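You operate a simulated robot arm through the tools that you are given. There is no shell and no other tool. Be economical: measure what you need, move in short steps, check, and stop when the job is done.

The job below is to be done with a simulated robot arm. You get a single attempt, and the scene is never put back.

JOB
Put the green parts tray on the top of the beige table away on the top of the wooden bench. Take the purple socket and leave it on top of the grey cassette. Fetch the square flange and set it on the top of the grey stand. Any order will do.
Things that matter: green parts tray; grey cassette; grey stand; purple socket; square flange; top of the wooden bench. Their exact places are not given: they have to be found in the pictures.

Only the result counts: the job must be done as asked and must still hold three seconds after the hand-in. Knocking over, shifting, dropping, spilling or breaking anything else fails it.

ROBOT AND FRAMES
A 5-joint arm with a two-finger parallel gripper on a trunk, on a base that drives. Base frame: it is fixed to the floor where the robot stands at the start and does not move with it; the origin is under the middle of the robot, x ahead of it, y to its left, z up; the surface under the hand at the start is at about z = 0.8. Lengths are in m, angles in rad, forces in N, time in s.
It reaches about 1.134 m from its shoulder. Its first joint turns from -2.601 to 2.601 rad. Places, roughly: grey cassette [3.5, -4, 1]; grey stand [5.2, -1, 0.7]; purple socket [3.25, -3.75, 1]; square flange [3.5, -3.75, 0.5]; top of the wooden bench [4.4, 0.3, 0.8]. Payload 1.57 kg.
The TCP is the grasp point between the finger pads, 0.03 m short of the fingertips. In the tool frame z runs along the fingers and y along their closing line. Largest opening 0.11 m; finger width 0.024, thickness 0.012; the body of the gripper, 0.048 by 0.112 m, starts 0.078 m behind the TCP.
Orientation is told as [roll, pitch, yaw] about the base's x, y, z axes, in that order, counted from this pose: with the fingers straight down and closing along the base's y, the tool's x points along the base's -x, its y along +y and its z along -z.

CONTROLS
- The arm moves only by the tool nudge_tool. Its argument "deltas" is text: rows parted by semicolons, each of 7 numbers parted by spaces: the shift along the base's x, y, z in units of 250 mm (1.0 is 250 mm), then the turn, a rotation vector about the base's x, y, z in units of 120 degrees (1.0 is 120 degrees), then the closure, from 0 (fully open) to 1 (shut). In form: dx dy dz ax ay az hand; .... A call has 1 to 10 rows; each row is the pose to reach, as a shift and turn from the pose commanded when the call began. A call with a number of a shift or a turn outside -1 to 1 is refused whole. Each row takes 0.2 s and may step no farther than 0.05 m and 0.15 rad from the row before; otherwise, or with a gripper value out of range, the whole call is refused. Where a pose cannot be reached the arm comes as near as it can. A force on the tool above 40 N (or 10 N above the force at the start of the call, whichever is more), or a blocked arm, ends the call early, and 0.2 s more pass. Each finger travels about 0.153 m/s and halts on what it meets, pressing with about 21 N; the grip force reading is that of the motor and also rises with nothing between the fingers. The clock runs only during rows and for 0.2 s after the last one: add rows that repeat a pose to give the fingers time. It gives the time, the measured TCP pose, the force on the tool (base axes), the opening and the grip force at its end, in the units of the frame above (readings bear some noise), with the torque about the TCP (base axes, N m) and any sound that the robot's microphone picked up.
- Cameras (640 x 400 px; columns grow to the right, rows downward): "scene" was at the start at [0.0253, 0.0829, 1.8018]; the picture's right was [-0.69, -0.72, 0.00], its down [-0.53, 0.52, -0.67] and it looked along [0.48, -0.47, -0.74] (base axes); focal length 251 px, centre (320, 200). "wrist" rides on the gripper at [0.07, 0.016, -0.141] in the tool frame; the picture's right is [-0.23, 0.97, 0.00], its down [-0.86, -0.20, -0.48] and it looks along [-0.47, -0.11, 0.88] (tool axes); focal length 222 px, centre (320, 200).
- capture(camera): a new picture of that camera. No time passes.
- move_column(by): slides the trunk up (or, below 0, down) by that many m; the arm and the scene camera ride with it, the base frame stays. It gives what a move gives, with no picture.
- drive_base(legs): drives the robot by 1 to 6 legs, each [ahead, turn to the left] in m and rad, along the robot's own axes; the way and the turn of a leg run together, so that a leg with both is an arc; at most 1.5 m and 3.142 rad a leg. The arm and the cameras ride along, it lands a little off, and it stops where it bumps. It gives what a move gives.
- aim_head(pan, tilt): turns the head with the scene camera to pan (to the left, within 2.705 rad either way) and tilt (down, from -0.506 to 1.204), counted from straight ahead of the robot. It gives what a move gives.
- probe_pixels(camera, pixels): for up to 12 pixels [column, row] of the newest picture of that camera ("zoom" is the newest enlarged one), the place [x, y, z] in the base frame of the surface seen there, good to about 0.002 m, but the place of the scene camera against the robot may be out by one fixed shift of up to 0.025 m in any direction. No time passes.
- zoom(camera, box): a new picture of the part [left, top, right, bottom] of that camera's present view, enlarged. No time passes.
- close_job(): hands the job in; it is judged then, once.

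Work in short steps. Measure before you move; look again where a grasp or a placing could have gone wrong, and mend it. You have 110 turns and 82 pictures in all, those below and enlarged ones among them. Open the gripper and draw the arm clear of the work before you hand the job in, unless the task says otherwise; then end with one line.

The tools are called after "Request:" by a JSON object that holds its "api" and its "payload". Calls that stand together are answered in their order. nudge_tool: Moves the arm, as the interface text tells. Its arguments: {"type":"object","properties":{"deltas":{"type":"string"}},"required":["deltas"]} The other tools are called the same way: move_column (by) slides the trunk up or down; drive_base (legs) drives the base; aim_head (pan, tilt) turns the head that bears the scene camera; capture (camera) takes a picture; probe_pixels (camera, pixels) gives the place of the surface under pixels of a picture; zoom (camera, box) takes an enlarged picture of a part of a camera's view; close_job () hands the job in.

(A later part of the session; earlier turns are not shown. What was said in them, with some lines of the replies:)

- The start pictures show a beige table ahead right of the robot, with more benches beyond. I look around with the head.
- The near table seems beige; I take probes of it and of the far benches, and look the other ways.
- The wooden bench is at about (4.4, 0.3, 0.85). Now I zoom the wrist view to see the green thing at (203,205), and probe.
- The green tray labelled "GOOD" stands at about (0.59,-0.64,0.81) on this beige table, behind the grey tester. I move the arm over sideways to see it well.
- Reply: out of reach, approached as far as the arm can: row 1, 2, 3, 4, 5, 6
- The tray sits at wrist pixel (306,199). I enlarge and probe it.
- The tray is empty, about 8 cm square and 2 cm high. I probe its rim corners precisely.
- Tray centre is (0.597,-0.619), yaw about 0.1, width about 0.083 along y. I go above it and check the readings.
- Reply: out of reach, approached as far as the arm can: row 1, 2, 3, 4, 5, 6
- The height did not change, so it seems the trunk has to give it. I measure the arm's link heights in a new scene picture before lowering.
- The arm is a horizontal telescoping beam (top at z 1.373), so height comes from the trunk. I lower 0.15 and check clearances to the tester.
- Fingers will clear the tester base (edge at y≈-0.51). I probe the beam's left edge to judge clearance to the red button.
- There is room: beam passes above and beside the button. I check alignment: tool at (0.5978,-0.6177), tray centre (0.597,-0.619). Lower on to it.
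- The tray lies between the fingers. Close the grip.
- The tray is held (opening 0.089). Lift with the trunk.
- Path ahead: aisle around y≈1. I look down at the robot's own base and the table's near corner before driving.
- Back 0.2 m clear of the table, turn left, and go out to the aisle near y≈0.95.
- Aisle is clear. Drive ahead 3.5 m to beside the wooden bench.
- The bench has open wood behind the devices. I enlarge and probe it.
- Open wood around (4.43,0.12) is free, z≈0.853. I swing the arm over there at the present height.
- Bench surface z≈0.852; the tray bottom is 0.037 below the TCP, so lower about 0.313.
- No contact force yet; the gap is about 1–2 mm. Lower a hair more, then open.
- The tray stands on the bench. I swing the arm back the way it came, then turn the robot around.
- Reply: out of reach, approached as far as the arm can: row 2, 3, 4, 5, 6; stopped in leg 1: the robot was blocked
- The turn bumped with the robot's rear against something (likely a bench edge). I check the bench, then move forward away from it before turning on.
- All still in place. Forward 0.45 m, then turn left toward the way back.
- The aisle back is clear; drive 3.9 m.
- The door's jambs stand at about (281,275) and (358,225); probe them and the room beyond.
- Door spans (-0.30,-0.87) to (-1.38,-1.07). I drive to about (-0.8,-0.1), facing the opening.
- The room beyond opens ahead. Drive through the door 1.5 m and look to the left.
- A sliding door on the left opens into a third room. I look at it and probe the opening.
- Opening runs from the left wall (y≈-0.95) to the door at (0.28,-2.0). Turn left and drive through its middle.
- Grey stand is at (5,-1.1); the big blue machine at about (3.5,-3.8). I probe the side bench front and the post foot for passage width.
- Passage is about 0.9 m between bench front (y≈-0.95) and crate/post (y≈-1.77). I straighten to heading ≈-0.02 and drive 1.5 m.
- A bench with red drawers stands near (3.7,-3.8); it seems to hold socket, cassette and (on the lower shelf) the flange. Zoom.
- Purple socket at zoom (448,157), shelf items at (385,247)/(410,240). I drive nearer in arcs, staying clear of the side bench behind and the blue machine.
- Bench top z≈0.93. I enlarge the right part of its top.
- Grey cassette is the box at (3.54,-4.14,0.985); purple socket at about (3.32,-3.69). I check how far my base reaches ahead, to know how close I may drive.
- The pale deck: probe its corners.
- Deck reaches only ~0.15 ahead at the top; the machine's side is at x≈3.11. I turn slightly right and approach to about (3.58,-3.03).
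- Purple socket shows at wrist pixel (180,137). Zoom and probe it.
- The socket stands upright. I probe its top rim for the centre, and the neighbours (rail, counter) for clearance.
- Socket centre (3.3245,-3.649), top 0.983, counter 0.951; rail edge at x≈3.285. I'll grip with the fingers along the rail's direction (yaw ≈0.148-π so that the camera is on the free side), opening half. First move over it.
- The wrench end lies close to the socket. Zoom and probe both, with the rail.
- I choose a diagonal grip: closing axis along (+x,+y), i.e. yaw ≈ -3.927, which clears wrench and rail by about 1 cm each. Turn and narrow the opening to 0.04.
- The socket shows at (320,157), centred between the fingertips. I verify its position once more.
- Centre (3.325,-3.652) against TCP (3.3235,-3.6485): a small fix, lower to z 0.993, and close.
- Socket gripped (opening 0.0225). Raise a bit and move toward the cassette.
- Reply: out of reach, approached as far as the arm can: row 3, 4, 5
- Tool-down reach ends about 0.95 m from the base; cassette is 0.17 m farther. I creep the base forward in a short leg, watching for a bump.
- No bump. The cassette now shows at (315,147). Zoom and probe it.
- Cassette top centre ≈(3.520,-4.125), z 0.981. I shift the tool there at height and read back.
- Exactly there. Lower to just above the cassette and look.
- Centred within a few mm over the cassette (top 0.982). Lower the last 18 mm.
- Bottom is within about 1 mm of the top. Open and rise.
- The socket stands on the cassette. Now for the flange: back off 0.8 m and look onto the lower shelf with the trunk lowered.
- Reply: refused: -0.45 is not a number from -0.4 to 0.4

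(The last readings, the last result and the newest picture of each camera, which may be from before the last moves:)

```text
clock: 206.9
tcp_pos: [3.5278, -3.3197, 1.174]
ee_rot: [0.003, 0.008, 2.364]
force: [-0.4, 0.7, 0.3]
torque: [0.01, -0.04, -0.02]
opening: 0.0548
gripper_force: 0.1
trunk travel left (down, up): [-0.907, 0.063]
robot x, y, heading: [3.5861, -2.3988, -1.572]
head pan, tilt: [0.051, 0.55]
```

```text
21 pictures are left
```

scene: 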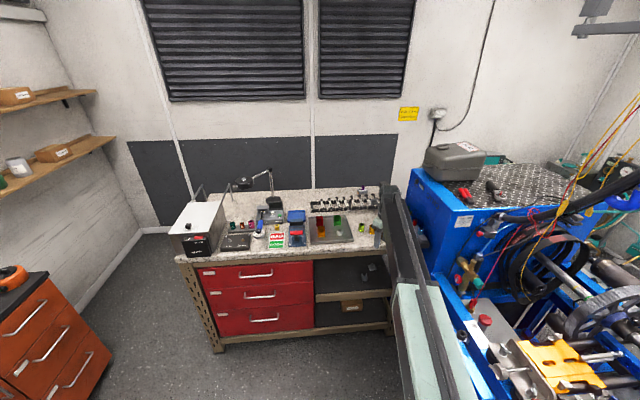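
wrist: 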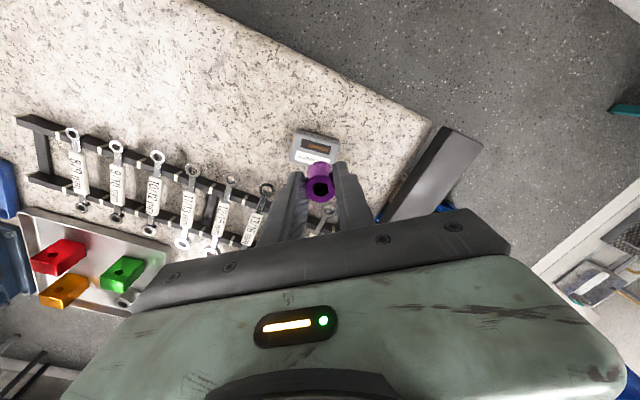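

I retract the arm, turn the wrist so that its camera will be above when tilted, and lower the trunk.

Request:
{"api": "nudge_tool", "payload": {"deltas": "0 0.17 0 0 0 -0.055 0.3; 0 0.34 0 0 0 -0.11 0.2; 0 0.51 0 0 0 -0.165 0; 0 0.68 0 0 0 -0.22 0; 0 0.85 0 0 0 -0.275 0; 0 1 0 0 0 -0.33 0; 0 1 0 0 0 -0.38 0"}}

Request:
{"api": "move_column", "payload": {"by": -0.4}}

Request:
{"api": "aim_head", "payload": {"pan": 0.1, "tilt": 0.6}}

Request:
{"api": "capture", "payload": {"camera": "scene"}}

```text
clock: 208.5
tcp_pos: [3.5092, -3.0669, 1.1736]
ee_rot: [-0.004, 0.008, 1.58]
force: [0.1, -0.5, -0.3]
torque: [0.02, 0.0, 0.01]
opening: 0.11
gripper_force: 0.0
out of reach, approached as far as the arm can: row 7
trunk travel left (down, up): [-0.907, 0.063]
robot x, y, heading: [3.585, -2.3963, -1.571]
head pan, tilt: [0.051, 0.55]
```

```text
clock: 212.4
tcp_pos: [3.5105, -3.0673, 0.7733]
ee_rot: [-0.003, 0.005, 1.584]
force: [-0.4, 0.4, -0.1]
torque: [0.0, 0.02, 0.0]
opening: 0.11
gripper_force: 0.0
trunk travel left (down, up): [-0.507, 0.463]
robot x, y, heading: [3.5825, -2.3935, -1.567]
head pan, tilt: [0.051, 0.55]
```

```text
clock: 213.0
tcp_pos: [3.5111, -3.067, 0.7731]
ee_rot: [-0.004, 0.008, 1.581]
force: [-0.7, -0.1, -0.4]
torque: [0.0, -0.01, 0.01]
opening: 0.1098
gripper_force: 0.0
trunk travel left (down, up): [-0.507, 0.463]
robot x, y, heading: [3.5811, -2.3968, -1.567]
head pan, tilt: [0.099, 0.6]
```

```text
20 pictures are left
```

scene: 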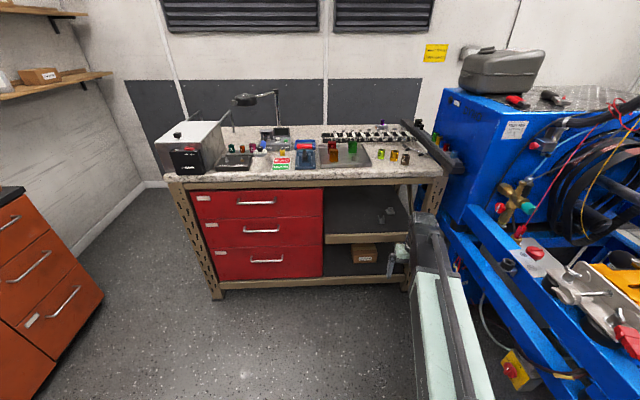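

Two small grey parts show on the shelf at (382,217) and (388,210). Enlarge and probe.

Request:
{"api": "zoom", "payload": {"camera": "scene", "box": [318, 175, 446, 255]}}

Request:
{"api": "probe_pixels", "payload": {"camera": "zoom", "pixels": [[316, 215], [355, 182], [300, 240], [250, 200], [120, 310], [120, 240], [490, 300], [510, 100], [200, 90], [40, 100], [300, 330], [440, 250]]}}

```text
5.00 times, centred on (382, 215) of scene
```

zoom: 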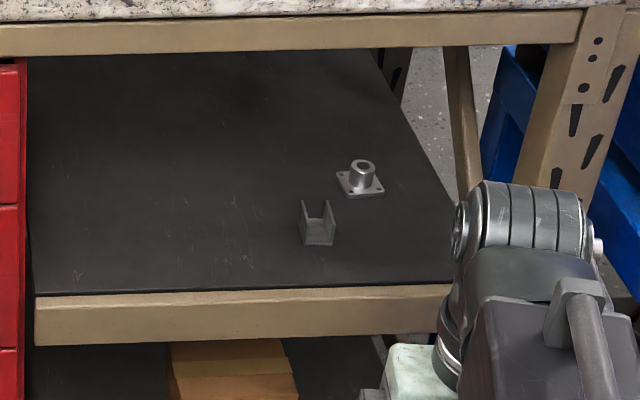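

```text
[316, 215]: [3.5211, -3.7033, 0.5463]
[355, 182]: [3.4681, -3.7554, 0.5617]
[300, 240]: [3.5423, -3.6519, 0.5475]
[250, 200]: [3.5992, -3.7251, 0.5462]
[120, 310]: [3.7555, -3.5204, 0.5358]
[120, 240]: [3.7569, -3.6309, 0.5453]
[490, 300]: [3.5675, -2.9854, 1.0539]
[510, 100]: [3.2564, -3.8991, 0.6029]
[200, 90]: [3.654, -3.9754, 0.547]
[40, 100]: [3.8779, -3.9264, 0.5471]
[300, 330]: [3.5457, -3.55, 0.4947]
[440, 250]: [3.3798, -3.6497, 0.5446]
```

The square flange (plate with an upright stub) is near (3.46,-3.76,0.56), with a U-bracket in front left of it. I'll reach in with the tool tilted ~60° outward. First align yaw, then tilt here in the free.

Request:
{"api": "nudge_tool", "payload": {"deltas": "-0.01 -0.08 0 0 0 -0.054 0; -0.02 -0.14 0.02 -0.06 0.006 -0.054 0"}}

Request:
{"api": "nudge_tool", "payload": {"deltas": "-0.01 -0.08 0.02 -0.06 0.006 0 0.2; -0.02 -0.16 0.06 -0.12 0.012 0 0.4; -0.03 -0.24 0.11 -0.18 0.018 0 0.55; -0.04 -0.32 0.17 -0.24 0.024 0 0.6; -0.05 -0.4 0.24 -0.3 0.03 0 0.6; -0.06 -0.45 0.31 -0.36 0.036 0 0.6; -0.07 -0.5 0.38 -0.43 0.045 0 0.6; -0.07 -0.5 0.38 -0.43 0.045 0 0.6"}}

```text
clock: 213.6
tcp_pos: [3.4664, -3.0975, 0.7752]
ee_rot: [-0.01, 0.138, 1.511]
force: [-0.6, 0.6, 0.9]
torque: [0.01, 0.0, -0.04]
opening: 0.11
gripper_force: 0.0
out of reach, approached as far as the arm can: row 1, 2
trunk travel left (down, up): [-0.507, 0.463]
robot x, y, heading: [3.5845, -2.3966, -1.57]
head pan, tilt: [0.099, 0.6]
```

```text
clock: 215.4
tcp_pos: [3.4478, -3.2205, 0.8899]
ee_rot: [0.011, 1.038, 1.472]
force: [0.5, 0.2, 0.1]
torque: [-0.02, -0.01, 0.02]
opening: 0.0439
gripper_force: 0.1
out of reach, approached as far as the arm can: row 1, 2, 3, 4, 5, 6, 7, 8
trunk travel left (down, up): [-0.507, 0.463]
robot x, y, heading: [3.587, -2.3938, -1.573]
head pan, tilt: [0.099, 0.6]
```

Tilt 1.038 rad achieved, closing axis level. Lower the trunk so the hand fits the shelf opening, then drive 0.3 m ahead and look with the wrist camera.

Request:
{"api": "move_column", "payload": {"by": -0.24}}

Request:
{"api": "drive_base", "payload": {"legs": [[0.3, 0]]}}

Request:
{"api": "capture", "payload": {"camera": "wrist"}}

```text
clock: 217.9
tcp_pos: [3.4488, -3.2208, 0.6507]
ee_rot: [0.008, 1.036, 1.475]
force: [-0.3, -0.4, 0.3]
torque: [0.02, 0.03, 0.0]
opening: 0.0443
gripper_force: 0.0
trunk travel left (down, up): [-0.267, 0.703]
robot x, y, heading: [3.5843, -2.3973, -1.571]
head pan, tilt: [0.099, 0.6]
```

```text
clock: 219.9
tcp_pos: [3.4498, -3.5222, 0.6494]
ee_rot: [0.01, 1.038, 1.477]
force: [-0.4, 0.6, 0.6]
torque: [-0.03, -0.04, 0.0]
opening: 0.0441
gripper_force: 0.1
trunk travel left (down, up): [-0.267, 0.703]
robot x, y, heading: [3.5833, -2.696, -1.566]
head pan, tilt: [0.099, 0.6]
```

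```text
18 pictures are left
```

wrist: 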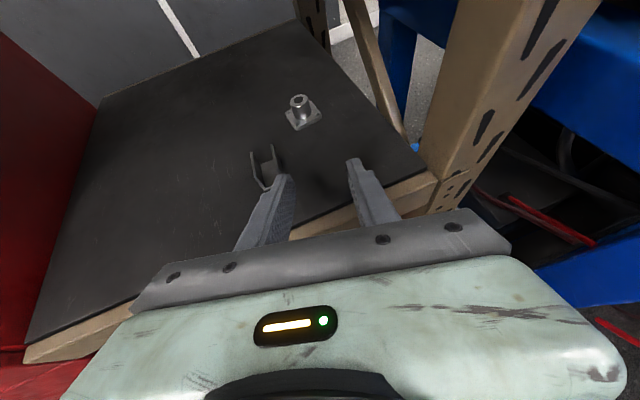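

The flange shows at (302,113), the bracket at (265,168). Zoom and probe both.

Request:
{"api": "zoom", "payload": {"camera": "wrist", "box": [240, 85, 352, 195]}}

Request:
{"api": "probe_pixels", "payload": {"camera": "zoom", "pixels": [[305, 90], [370, 100], [340, 80], [345, 115], [345, 150], [265, 165], [310, 240], [470, 175], [400, 130], [60, 270], [170, 240], [200, 320]]}}

```text
3.64 times, centred on (296, 140) of wrist
```

zoom: 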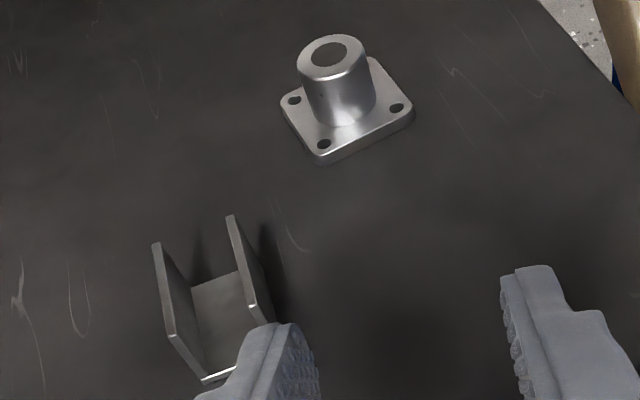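

```text
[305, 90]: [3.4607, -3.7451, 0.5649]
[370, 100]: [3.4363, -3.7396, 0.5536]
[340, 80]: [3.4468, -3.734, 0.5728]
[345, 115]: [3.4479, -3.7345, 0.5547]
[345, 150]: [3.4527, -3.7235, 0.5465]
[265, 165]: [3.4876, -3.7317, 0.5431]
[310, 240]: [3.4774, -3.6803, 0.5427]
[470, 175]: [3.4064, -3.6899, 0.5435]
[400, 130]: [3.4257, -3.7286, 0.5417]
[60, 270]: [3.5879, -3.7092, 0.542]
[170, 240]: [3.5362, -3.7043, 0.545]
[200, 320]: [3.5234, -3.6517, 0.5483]
```

Probe the stub's top rim and the bracket's near wall.

Request:
{"api": "probe_pixels", "payload": {"camera": "zoom", "pixels": [[301, 66], [364, 60], [335, 37], [333, 77], [307, 110], [372, 88], [230, 220], [250, 300], [262, 290], [240, 260], [285, 105], [410, 112]]}}

```text
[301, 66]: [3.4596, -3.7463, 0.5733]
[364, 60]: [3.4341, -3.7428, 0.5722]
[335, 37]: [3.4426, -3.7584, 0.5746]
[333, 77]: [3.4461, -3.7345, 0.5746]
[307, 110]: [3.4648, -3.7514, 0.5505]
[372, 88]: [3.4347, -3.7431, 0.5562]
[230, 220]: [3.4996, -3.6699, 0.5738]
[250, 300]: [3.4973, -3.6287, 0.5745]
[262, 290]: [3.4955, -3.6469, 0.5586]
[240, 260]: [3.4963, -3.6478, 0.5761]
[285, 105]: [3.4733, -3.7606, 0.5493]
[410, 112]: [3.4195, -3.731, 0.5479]
```

Stub axis (3.4455,-3.7465), Ø0.026, top 0.5746, plate top 0.549. Lower 0.03 and slide in over it, then check.

Request:
{"api": "move_column", "payload": {"by": -0.028}}

Request:
{"api": "nudge_tool", "payload": {"deltas": "-0.003 -0.17 0 0 0 0 0.6; -0.006 -0.34 0 0 0 0 0.6; -0.01 -0.51 0 0 0 0 0.6; -0.014 -0.68 0 0 0 0 0.6; -0.017 -0.857 0 0 0 0 0.6; -0.017 -0.857 0 0 0 0 0.6"}}

Request:
{"api": "capture", "payload": {"camera": "wrist"}}

```text
clock: 220.7
tcp_pos: [3.4493, -3.5209, 0.6218]
ee_rot: [0.01, 1.038, 1.477]
force: [-0.4, 0.3, 0.0]
torque: [-0.01, 0.01, -0.02]
opening: 0.044
gripper_force: 0.0
trunk travel left (down, up): [-0.239, 0.731]
robot x, y, heading: [3.588, -2.6987, -1.565]
head pan, tilt: [0.099, 0.6]
```

```text
clock: 222.1
tcp_pos: [3.4389, -3.7349, 0.6233]
ee_rot: [0.006, 1.038, 1.486]
force: [0.9, 0.0, -0.2]
torque: [0.02, 0.03, 0.01]
opening: 0.044
gripper_force: 0.0
out of reach, approached as far as the arm can: row 5, 6
trunk travel left (down, up): [-0.239, 0.731]
robot x, y, heading: [3.5843, -2.6972, -1.567]
head pan, tilt: [0.099, 0.6]
```

```text
16 pictures are left
```

wrist: 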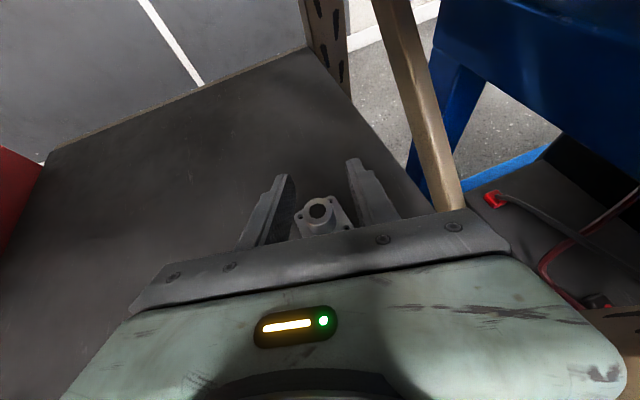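

TCP x is 6.6 mm short; correct it, then lower to z≈0.578.

Request:
{"api": "nudge_tool", "payload": {"deltas": "0.024 0 0 0 0 0 0.6; 0.024 0 0 0 0 0 0.6"}}

Request:
{"api": "move_column", "payload": {"by": -0.02}}

Request:
{"api": "zoom", "payload": {"camera": "wrist", "box": [230, 130, 410, 250]}}

Request:
{"api": "probe_pixels", "payload": {"camera": "zoom", "pixels": [[150, 190], [440, 130], [320, 300], [270, 280], [370, 280], [310, 240]]}}

```text
clock: 222.7
tcp_pos: [3.4395, -3.7345, 0.6238]
ee_rot: [0.006, 1.037, 1.484]
force: [0.2, 0.2, -0.2]
torque: [0.02, -0.01, 0.01]
opening: 0.044
gripper_force: 0.1
out of reach, approached as far as the arm can: row 1, 2
trunk travel left (down, up): [-0.239, 0.731]
robot x, y, heading: [3.5824, -2.6982, -1.563]
head pan, tilt: [0.099, 0.6]
```

```text
clock: 223.3
tcp_pos: [3.4392, -3.7337, 0.6038]
ee_rot: [0.005, 1.038, 1.486]
force: [0.7, 0.9, -0.1]
torque: [-0.01, 0.06, 0.0]
opening: 0.0438
gripper_force: 0.0
trunk travel left (down, up): [-0.219, 0.751]
robot x, y, heading: [3.5855, -2.6964, -1.571]
head pan, tilt: [0.099, 0.6]
```

```text
3.33 times, centred on (320, 190) of wrist
```

zoom: 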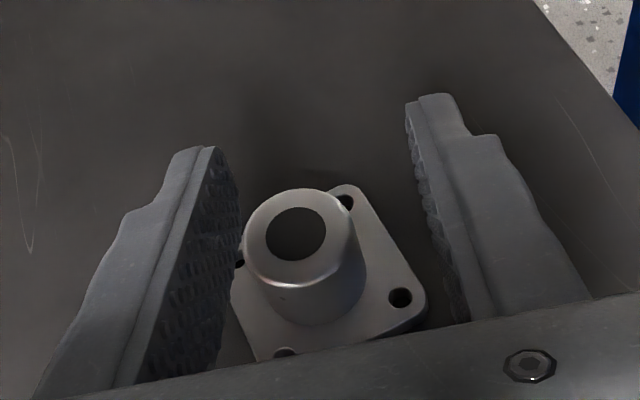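

```text
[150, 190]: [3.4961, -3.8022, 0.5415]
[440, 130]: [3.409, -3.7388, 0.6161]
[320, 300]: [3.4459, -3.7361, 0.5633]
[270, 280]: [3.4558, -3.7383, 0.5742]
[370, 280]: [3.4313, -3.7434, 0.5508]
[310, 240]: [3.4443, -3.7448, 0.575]
```

The tilt plane ties sideways position to yaw; I turn yaw slightly (+0.006 rad) to centre.

Request:
{"api": "nudge_tool", "payload": {"deltas": "0 0 0 0 0 0.004 0.6; 0 0 0 0 0 0.004 0.6"}}

```text
clock: 223.9
tcp_pos: [3.4386, -3.7345, 0.6016]
ee_rot: [0.007, 1.038, 1.494]
force: [0.0, 0.1, -0.4]
torque: [-0.02, 0.01, 0.0]
opening: 0.044
gripper_force: 0.0
trunk travel left (down, up): [-0.219, 0.751]
robot x, y, heading: [3.5814, -2.6959, -1.573]
head pan, tilt: [0.099, 0.6]
```

Only the spin followed; try a sideways shift together with a matching turn.

Request:
{"api": "nudge_tool", "payload": {"deltas": "0.03 0 0 0 0 0.01 0.6; 0.06 0 0 0 0 0.02 0.6"}}

```text
clock: 224.6
tcp_pos: [3.4545, -3.7353, 0.6026]
ee_rot: [0.008, 1.04, 1.537]
force: [-0.1, 0.4, 0.0]
torque: [0.02, 0.0, 0.01]
opening: 0.0439
gripper_force: 0.0
trunk travel left (down, up): [-0.219, 0.751]
robot x, y, heading: [3.5853, -2.6967, -1.568]
head pan, tilt: [0.099, 0.6]
```

Now 9 mm too far; go back by that.

Request:
{"api": "nudge_tool", "payload": {"deltas": "-0.018 0 0 0 0 -0.008 0.6; -0.034 0 0 0 0 -0.014 0.6; -0.034 0 0 0 0 -0.014 0.6"}}

```text
clock: 225.3
tcp_pos: [3.446, -3.7339, 0.6038]
ee_rot: [0.007, 1.039, 1.506]
force: [-0.5, -1.0, -0.7]
torque: [0.0, -0.01, -0.01]
opening: 0.044
gripper_force: 0.0
trunk travel left (down, up): [-0.219, 0.751]
robot x, y, heading: [3.5827, -2.6935, -1.565]
head pan, tilt: [0.099, 0.6]
```

Centred (x 3.446). Lower 25 mm and close.

Request:
{"api": "move_column", "payload": {"by": -0.025}}

Request:
{"api": "nudge_tool", "payload": {"deltas": "0 0 0 0 0 0 0.7; 0 0 0 0 0 0 0.85; 0 0 0 0 0 0 1; 0 0 0 0 0 0 1"}}

Request:
{"api": "zoom", "payload": {"camera": "wrist", "box": [230, 130, 410, 250]}}

```text
clock: 226.1
tcp_pos: [3.445, -3.7346, 0.5775]
ee_rot: [0.007, 1.038, 1.507]
force: [-0.2, 0.5, -0.1]
torque: [0.02, 0.03, -0.01]
opening: 0.044
gripper_force: 0.0
trunk travel left (down, up): [-0.194, 0.776]
robot x, y, heading: [3.5853, -2.696, -1.565]
head pan, tilt: [0.099, 0.6]
```

```text
clock: 227.1
tcp_pos: [3.4447, -3.7346, 0.5773]
ee_rot: [0.007, 1.039, 1.505]
force: [0.1, -0.4, 0.9]
torque: [0.02, 0.01, 0.04]
opening: 0.0286
gripper_force: 20.7
trunk travel left (down, up): [-0.194, 0.776]
robot x, y, heading: [3.5877, -2.6976, -1.573]
head pan, tilt: [0.099, 0.6]
```

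```text
3.33 times, centred on (320, 190) of wrist
```

zoom: 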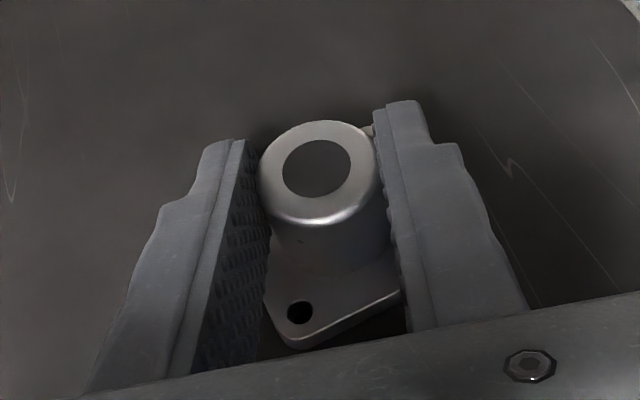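

Gripped (0.0286), flange bottom 0.035 below TCP. Lift 45 mm and back straight out.

Request:
{"api": "move_column", "payload": {"by": 0.045}}

Request:
{"api": "drive_base", "payload": {"legs": [[-0.7, 0]]}}

Request:
{"api": "move_column", "payload": {"by": 0.4}}

Request:
{"api": "aim_head", "payload": {"pan": 1.4, "tilt": 0.6}}

Request:
{"api": "capture", "payload": {"camera": "scene"}}

```text
clock: 227.9
tcp_pos: [3.4467, -3.735, 0.623]
ee_rot: [0.007, 1.038, 1.508]
force: [0.2, 0.3, -1.2]
torque: [0.01, 0.01, -0.01]
opening: 0.0285
gripper_force: 20.6
trunk travel left (down, up): [-0.239, 0.731]
robot x, y, heading: [3.586, -2.6979, -1.569]
head pan, tilt: [0.099, 0.6]
```

```text
clock: 231.8
tcp_pos: [3.4475, -3.0352, 0.6224]
ee_rot: [0.006, 1.039, 1.512]
force: [-0.2, 0.2, -0.6]
torque: [0.0, 0.02, -0.03]
opening: 0.0285
gripper_force: 21.1
trunk travel left (down, up): [-0.239, 0.731]
robot x, y, heading: [3.5768, -1.9955, -1.561]
head pan, tilt: [0.099, 0.6]
```

```text
clock: 235.6
tcp_pos: [3.4474, -3.0362, 1.0216]
ee_rot: [0.008, 1.04, 1.509]
force: [0.0, -0.1, -0.6]
torque: [0.01, -0.01, -0.02]
opening: 0.0287
gripper_force: 21.2
trunk travel left (down, up): [-0.639, 0.331]
robot x, y, heading: [3.5851, -1.9995, -1.564]
head pan, tilt: [0.099, 0.6]
```

```text
clock: 237.1
tcp_pos: [3.4464, -3.0365, 1.0222]
ee_rot: [0.008, 1.037, 1.512]
force: [-1.0, 0.7, -1.8]
torque: [0.0, -0.01, -0.01]
opening: 0.0287
gripper_force: 20.6
trunk travel left (down, up): [-0.639, 0.331]
robot x, y, heading: [3.5807, -2.0002, -1.561]
head pan, tilt: [1.4, 0.6]
```

```text
13 pictures are left
```

scene: 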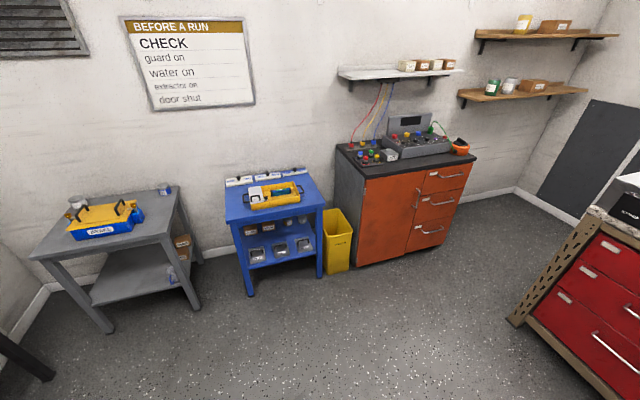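

The grey stand's top has free area around (150,225). Probe it.

Request:
{"api": "probe_pixels", "payload": {"camera": "scene", "pixels": [[150, 230], [155, 208], [120, 240], [172, 226], [60, 256], [100, 247], [143, 197], [140, 214], [178, 192], [75, 240], [40, 245], [165, 190]]}}

Request:
{"api": "zoom", "payload": {"camera": "scene", "box": [20, 170, 212, 290]}}

```text
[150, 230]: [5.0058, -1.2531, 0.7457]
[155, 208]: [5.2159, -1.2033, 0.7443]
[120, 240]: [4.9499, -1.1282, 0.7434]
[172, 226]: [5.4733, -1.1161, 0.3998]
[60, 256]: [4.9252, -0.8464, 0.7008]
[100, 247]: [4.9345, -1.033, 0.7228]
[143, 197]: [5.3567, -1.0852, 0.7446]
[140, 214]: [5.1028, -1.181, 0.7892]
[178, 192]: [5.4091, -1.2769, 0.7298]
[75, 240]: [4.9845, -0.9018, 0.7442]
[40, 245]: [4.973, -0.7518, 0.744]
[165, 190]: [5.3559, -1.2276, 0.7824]
```

```text
3.33 times, centred on (116, 230) of scene
```

zoom: 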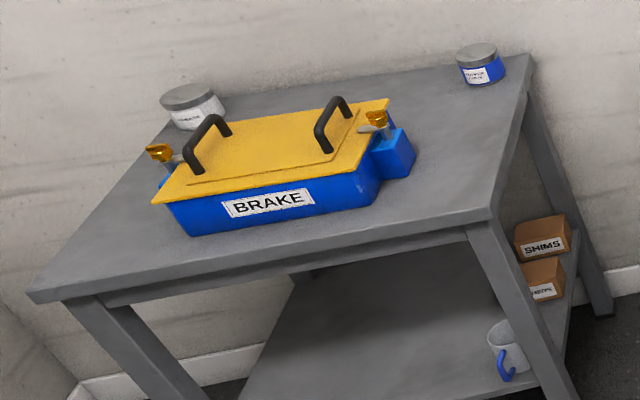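

Top z≈0.744. I probe the free right strip's borders: box end, right edge, front edge.

Request:
{"api": "probe_pixels", "payload": {"camera": "zoom", "pixels": [[485, 205], [505, 145], [518, 90], [440, 215], [380, 225], [360, 212], [385, 180], [414, 160], [440, 180], [455, 150], [470, 110], [400, 205]]}}

```text
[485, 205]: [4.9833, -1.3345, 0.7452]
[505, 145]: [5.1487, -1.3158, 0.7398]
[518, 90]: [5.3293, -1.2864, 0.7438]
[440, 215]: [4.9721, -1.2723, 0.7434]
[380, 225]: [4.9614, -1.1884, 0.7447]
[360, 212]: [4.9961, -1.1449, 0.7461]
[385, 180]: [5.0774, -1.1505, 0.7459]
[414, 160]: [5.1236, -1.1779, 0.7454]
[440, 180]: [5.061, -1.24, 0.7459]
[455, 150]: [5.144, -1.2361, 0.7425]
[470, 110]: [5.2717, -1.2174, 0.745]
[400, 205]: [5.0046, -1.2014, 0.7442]
```

Target spot (5.06,-1.25) on the stand is free. I raise a bit, back 0.55 m, turn left to heading ≈0.226 and read the pose before the last stretch.

Request:
{"api": "move_column", "payload": {"by": 0.1}}

Request:
{"api": "drive_base", "payload": {"legs": [[-0.55, 0], [0, 1.787]]}}

```text
clock: 238.4
tcp_pos: [3.4477, -3.0362, 1.1219]
ee_rot: [0.007, 1.038, 1.514]
force: [0.2, 0.3, -1.3]
torque: [0.01, -0.02, -0.04]
opening: 0.0284
gripper_force: 21.1
trunk travel left (down, up): [-0.739, 0.231]
robot x, y, heading: [3.5836, -1.997, -1.564]
head pan, tilt: [1.4, 0.6]
```

```text
clock: 245.9
tcp_pos: [4.6149, -1.3559, 1.1219]
ee_rot: [-0.001, 1.039, -2.957]
force: [-0.5, -0.6, -0.9]
torque: [-0.03, 0.02, 0.02]
opening: 0.0286
gripper_force: 20.5
trunk travel left (down, up): [-0.739, 0.231]
robot x, y, heading: [3.5801, -1.4983, 0.219]
head pan, tilt: [1.4, 0.6]
```

Driving 0.45 m brings the TCP to about (5.055,-1.258). Go, then look with the wrist camera.

Request:
{"api": "drive_base", "payload": {"legs": [[0.45, 0]]}}

Request:
{"api": "move_column", "payload": {"by": -0.2}}

Request:
{"api": "capture", "payload": {"camera": "wrist"}}

Request:
{"api": "probe_pixels", "payload": {"camera": "wrist", "pixels": [[320, 120], [260, 160], [400, 160], [320, 60], [200, 120], [450, 120], [380, 100], [250, 100]]}}

```text
clock: 248.6
tcp_pos: [5.055, -1.2567, 1.1214]
ee_rot: [-0.001, 1.041, -2.955]
force: [0.1, 0.1, -1.6]
torque: [-0.03, 0.02, -0.01]
opening: 0.0285
gripper_force: 20.8
trunk travel left (down, up): [-0.739, 0.231]
robot x, y, heading: [4.0231, -1.4014, 0.213]
head pan, tilt: [1.4, 0.6]
```

```text
clock: 250.8
tcp_pos: [5.0555, -1.2586, 0.9229]
ee_rot: [0.0, 1.041, -2.954]
force: [-0.6, -1.2, -1.2]
torque: [-0.03, 0.01, -0.01]
opening: 0.0284
gripper_force: 21.0
trunk travel left (down, up): [-0.539, 0.431]
robot x, y, heading: [4.0213, -1.4018, 0.219]
head pan, tilt: [1.4, 0.6]
```

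```text
11 pictures are left
```

wrist: 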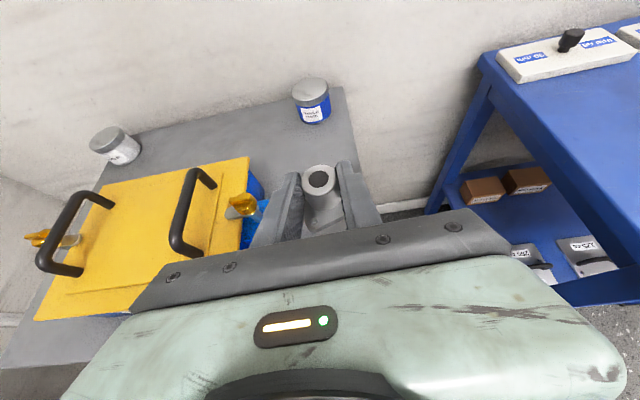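

```text
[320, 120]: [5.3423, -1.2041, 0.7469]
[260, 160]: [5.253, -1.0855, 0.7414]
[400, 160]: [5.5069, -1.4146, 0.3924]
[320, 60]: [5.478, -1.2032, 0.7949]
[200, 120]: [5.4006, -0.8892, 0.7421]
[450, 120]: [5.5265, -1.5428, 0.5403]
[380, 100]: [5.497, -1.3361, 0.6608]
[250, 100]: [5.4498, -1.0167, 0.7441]
```

The blue clasp of the box is near the left finger (260,215). Probe it and the stand's edges for clearance.

Request:
{"api": "probe_pixels", "payload": {"camera": "wrist", "pixels": [[262, 208], [252, 225], [240, 205], [255, 185], [235, 213], [348, 120], [358, 160], [345, 200], [268, 200], [272, 185], [300, 215]]}}

```text
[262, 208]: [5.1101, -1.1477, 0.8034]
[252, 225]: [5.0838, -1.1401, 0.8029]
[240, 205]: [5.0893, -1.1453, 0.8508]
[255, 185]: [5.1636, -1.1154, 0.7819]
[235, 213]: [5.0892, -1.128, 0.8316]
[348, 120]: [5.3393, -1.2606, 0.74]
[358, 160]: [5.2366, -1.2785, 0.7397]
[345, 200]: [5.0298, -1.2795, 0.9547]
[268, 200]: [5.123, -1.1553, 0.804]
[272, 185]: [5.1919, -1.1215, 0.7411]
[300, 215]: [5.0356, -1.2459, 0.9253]
```

Clearances suffice (plate margin ≈2 cm to the right edge, clasp ≥4 cm from the hand). Stand top ≈0.742; lower in two steps.

Request:
{"api": "move_column", "payload": {"by": -0.13}}

Request:
{"api": "capture", "payload": {"camera": "wrist"}}

Request:
{"api": "probe_pixels", "payload": {"camera": "wrist", "pixels": [[322, 130], [320, 100], [300, 140], [350, 200], [300, 230], [322, 220], [345, 150]]}}

```text
clock: 252.3
tcp_pos: [5.0553, -1.2581, 0.7939]
ee_rot: [0.002, 1.041, -2.955]
force: [-0.3, -0.1, -1.5]
torque: [-0.01, 0.05, -0.01]
opening: 0.0287
gripper_force: 20.8
trunk travel left (down, up): [-0.409, 0.561]
robot x, y, heading: [4.0229, -1.4004, 0.219]
head pan, tilt: [1.4, 0.6]
```

```text
10 pictures are left
```

wrist: 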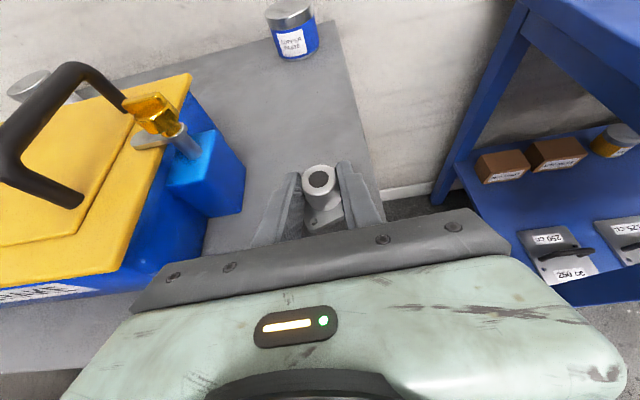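

```text
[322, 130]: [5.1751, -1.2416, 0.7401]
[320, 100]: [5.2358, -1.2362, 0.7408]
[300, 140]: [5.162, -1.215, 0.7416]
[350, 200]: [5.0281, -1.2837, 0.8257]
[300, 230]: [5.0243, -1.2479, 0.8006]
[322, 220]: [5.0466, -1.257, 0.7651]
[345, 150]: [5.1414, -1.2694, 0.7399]
```

Surface z≈0.7405; flange bottom ≈0.759. Lower 17 mm and check force.

Request:
{"api": "move_column", "payload": {"by": -0.017}}

Request:
{"api": "zoom", "payload": {"camera": "wrist", "box": [250, 130, 400, 250]}}

```text
clock: 253.0
tcp_pos: [5.0557, -1.2578, 0.7762]
ee_rot: [0.0, 1.04, -2.954]
force: [-0.2, 0.2, 0.4]
torque: [0.04, 0.06, -0.01]
opening: 0.0283
gripper_force: 21.0
trunk travel left (down, up): [-0.392, 0.578]
robot x, y, heading: [4.0249, -1.3987, 0.218]
head pan, tilt: [1.4, 0.6]
```

```text
3.33 times, centred on (325, 190) of wrist
```

zoom: 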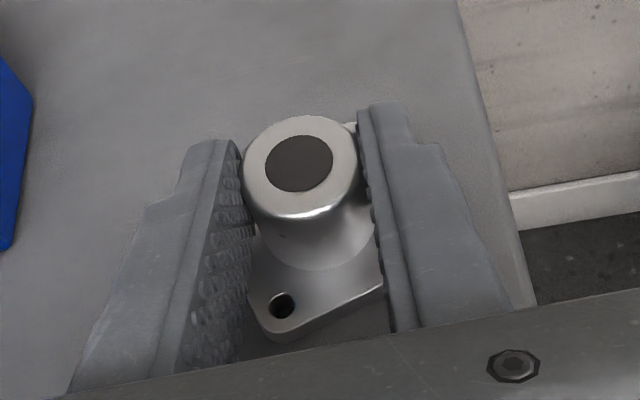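

The force on the tool rose from -1.5 to +0.4 N, so the flange rests on the stand. Open and rise.

Request:
{"api": "nudge_tool", "payload": {"deltas": "0 0 0 0 0 0 0.68; 0 0 0 0 0 0 0.58; 0 0 0 0 0 0 0.55; 0 0 0 0 0 0 0.55"}}

Request:
{"api": "move_column", "payload": {"by": 0.2}}

Request:
{"api": "drive_base", "payload": {"legs": [[-0.25, 0]]}}

Request:
{"api": "aim_head", "payload": {"pan": 0, "tilt": 0.6}}

Request:
{"api": "capture", "payload": {"camera": "scene"}}

Request:
{"api": "capture", "payload": {"camera": "wrist"}}

```text
clock: 254.0
tcp_pos: [5.0543, -1.2576, 0.7764]
ee_rot: [-0.001, 1.041, -2.955]
force: [-0.5, -0.4, 0.3]
torque: [0.02, 0.02, 0.0]
opening: 0.0496
gripper_force: 0.0
trunk travel left (down, up): [-0.392, 0.578]
robot x, y, heading: [4.0246, -1.4038, 0.218]
head pan, tilt: [1.4, 0.6]
```

```text
clock: 256.2
tcp_pos: [5.0554, -1.2587, 0.9766]
ee_rot: [-0.002, 1.041, -2.953]
force: [-0.6, -0.2, -0.1]
torque: [-0.04, 0.01, -0.03]
opening: 0.0494
gripper_force: 0.1
trunk travel left (down, up): [-0.592, 0.378]
robot x, y, heading: [4.0257, -1.4036, 0.214]
head pan, tilt: [1.4, 0.6]
```

```text
clock: 258.0
tcp_pos: [4.81, -1.3112, 0.9765]
ee_rot: [-0.001, 1.04, -2.954]
force: [0.1, -0.1, -0.6]
torque: [-0.01, 0.0, 0.02]
opening: 0.0494
gripper_force: 0.2
trunk travel left (down, up): [-0.592, 0.378]
robot x, y, heading: [3.7794, -1.4577, 0.219]
head pan, tilt: [1.4, 0.6]
```

```text
clock: 259.5
tcp_pos: [4.8104, -1.3112, 0.9757]
ee_rot: [0.001, 1.042, -2.953]
force: [0.8, 0.7, 0.4]
torque: [-0.02, 0.01, -0.01]
opening: 0.0495
gripper_force: 0.0
trunk travel left (down, up): [-0.592, 0.378]
robot x, y, heading: [3.7771, -1.4536, 0.215]
head pan, tilt: [0.0, 0.6]
```

```text
8 pictures are left
```

scene: 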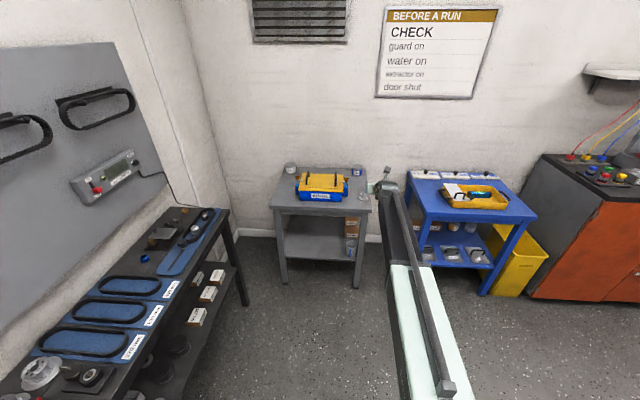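

```text
7 pictures are left
```

wrist: 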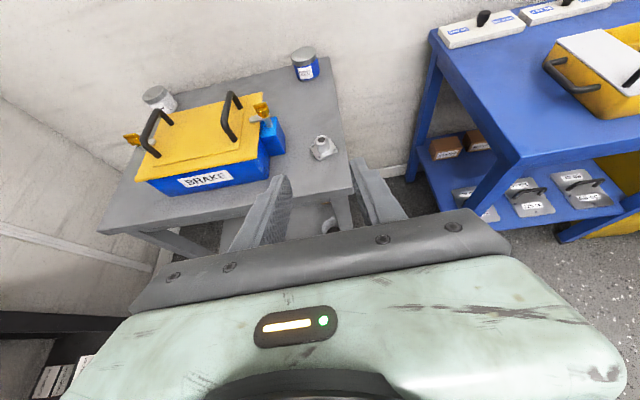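

The flange stands upright on the grey stand. A last check of the socket on its cassette from here.

Request:
{"api": "aim_head", "payload": {"pan": -1.75, "tilt": 0.4}}

Request:
{"api": "zoom", "payload": {"camera": "scene", "box": [220, 100, 420, 225]}}

```text
clock: 261.3
tcp_pos: [4.8108, -1.3125, 0.9764]
ee_rot: [0.0, 1.039, -2.952]
force: [0.2, 0.3, 0.1]
torque: [-0.02, -0.01, 0.0]
opening: 0.0496
gripper_force: 0.1
trunk travel left (down, up): [-0.592, 0.378]
robot x, y, heading: [3.7797, -1.4533, 0.22]
head pan, tilt: [-1.751, 0.4]
```

```text
3.20 times, centred on (320, 162) of scene
```

zoom: 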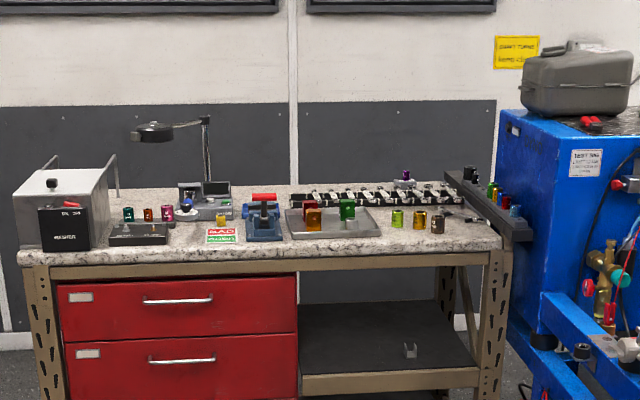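

The socket stands on the cassette at (404,177), and nothing else has been disturbed. I hand in after opening the gripper fully.

Request:
{"api": "nudge_tool", "payload": {"deltas": "0 0 0 0 0 0 0; 0 0 0 0 0 0 0"}}

Request:
{"api": "close_job", "payload": {}}

```text
clock: 261.9
tcp_pos: [4.8097, -1.3111, 0.975]
ee_rot: [0.001, 1.04, -2.953]
force: [0.0, 0.5, -0.8]
torque: [-0.03, 0.04, 0.02]
opening: 0.1101
gripper_force: 0.1
trunk travel left (down, up): [-0.592, 0.378]
robot x, y, heading: [3.7797, -1.456, 0.219]
head pan, tilt: [-1.751, 0.4]
```

```text
The job is handed in.
```

The job is handed in: the green tray is on the wooden bench, the purple socket stands on the grey cassette, and the square flange is on the grey stand; the base bumped once near the wooden bench, and pictures showed nothing moved.
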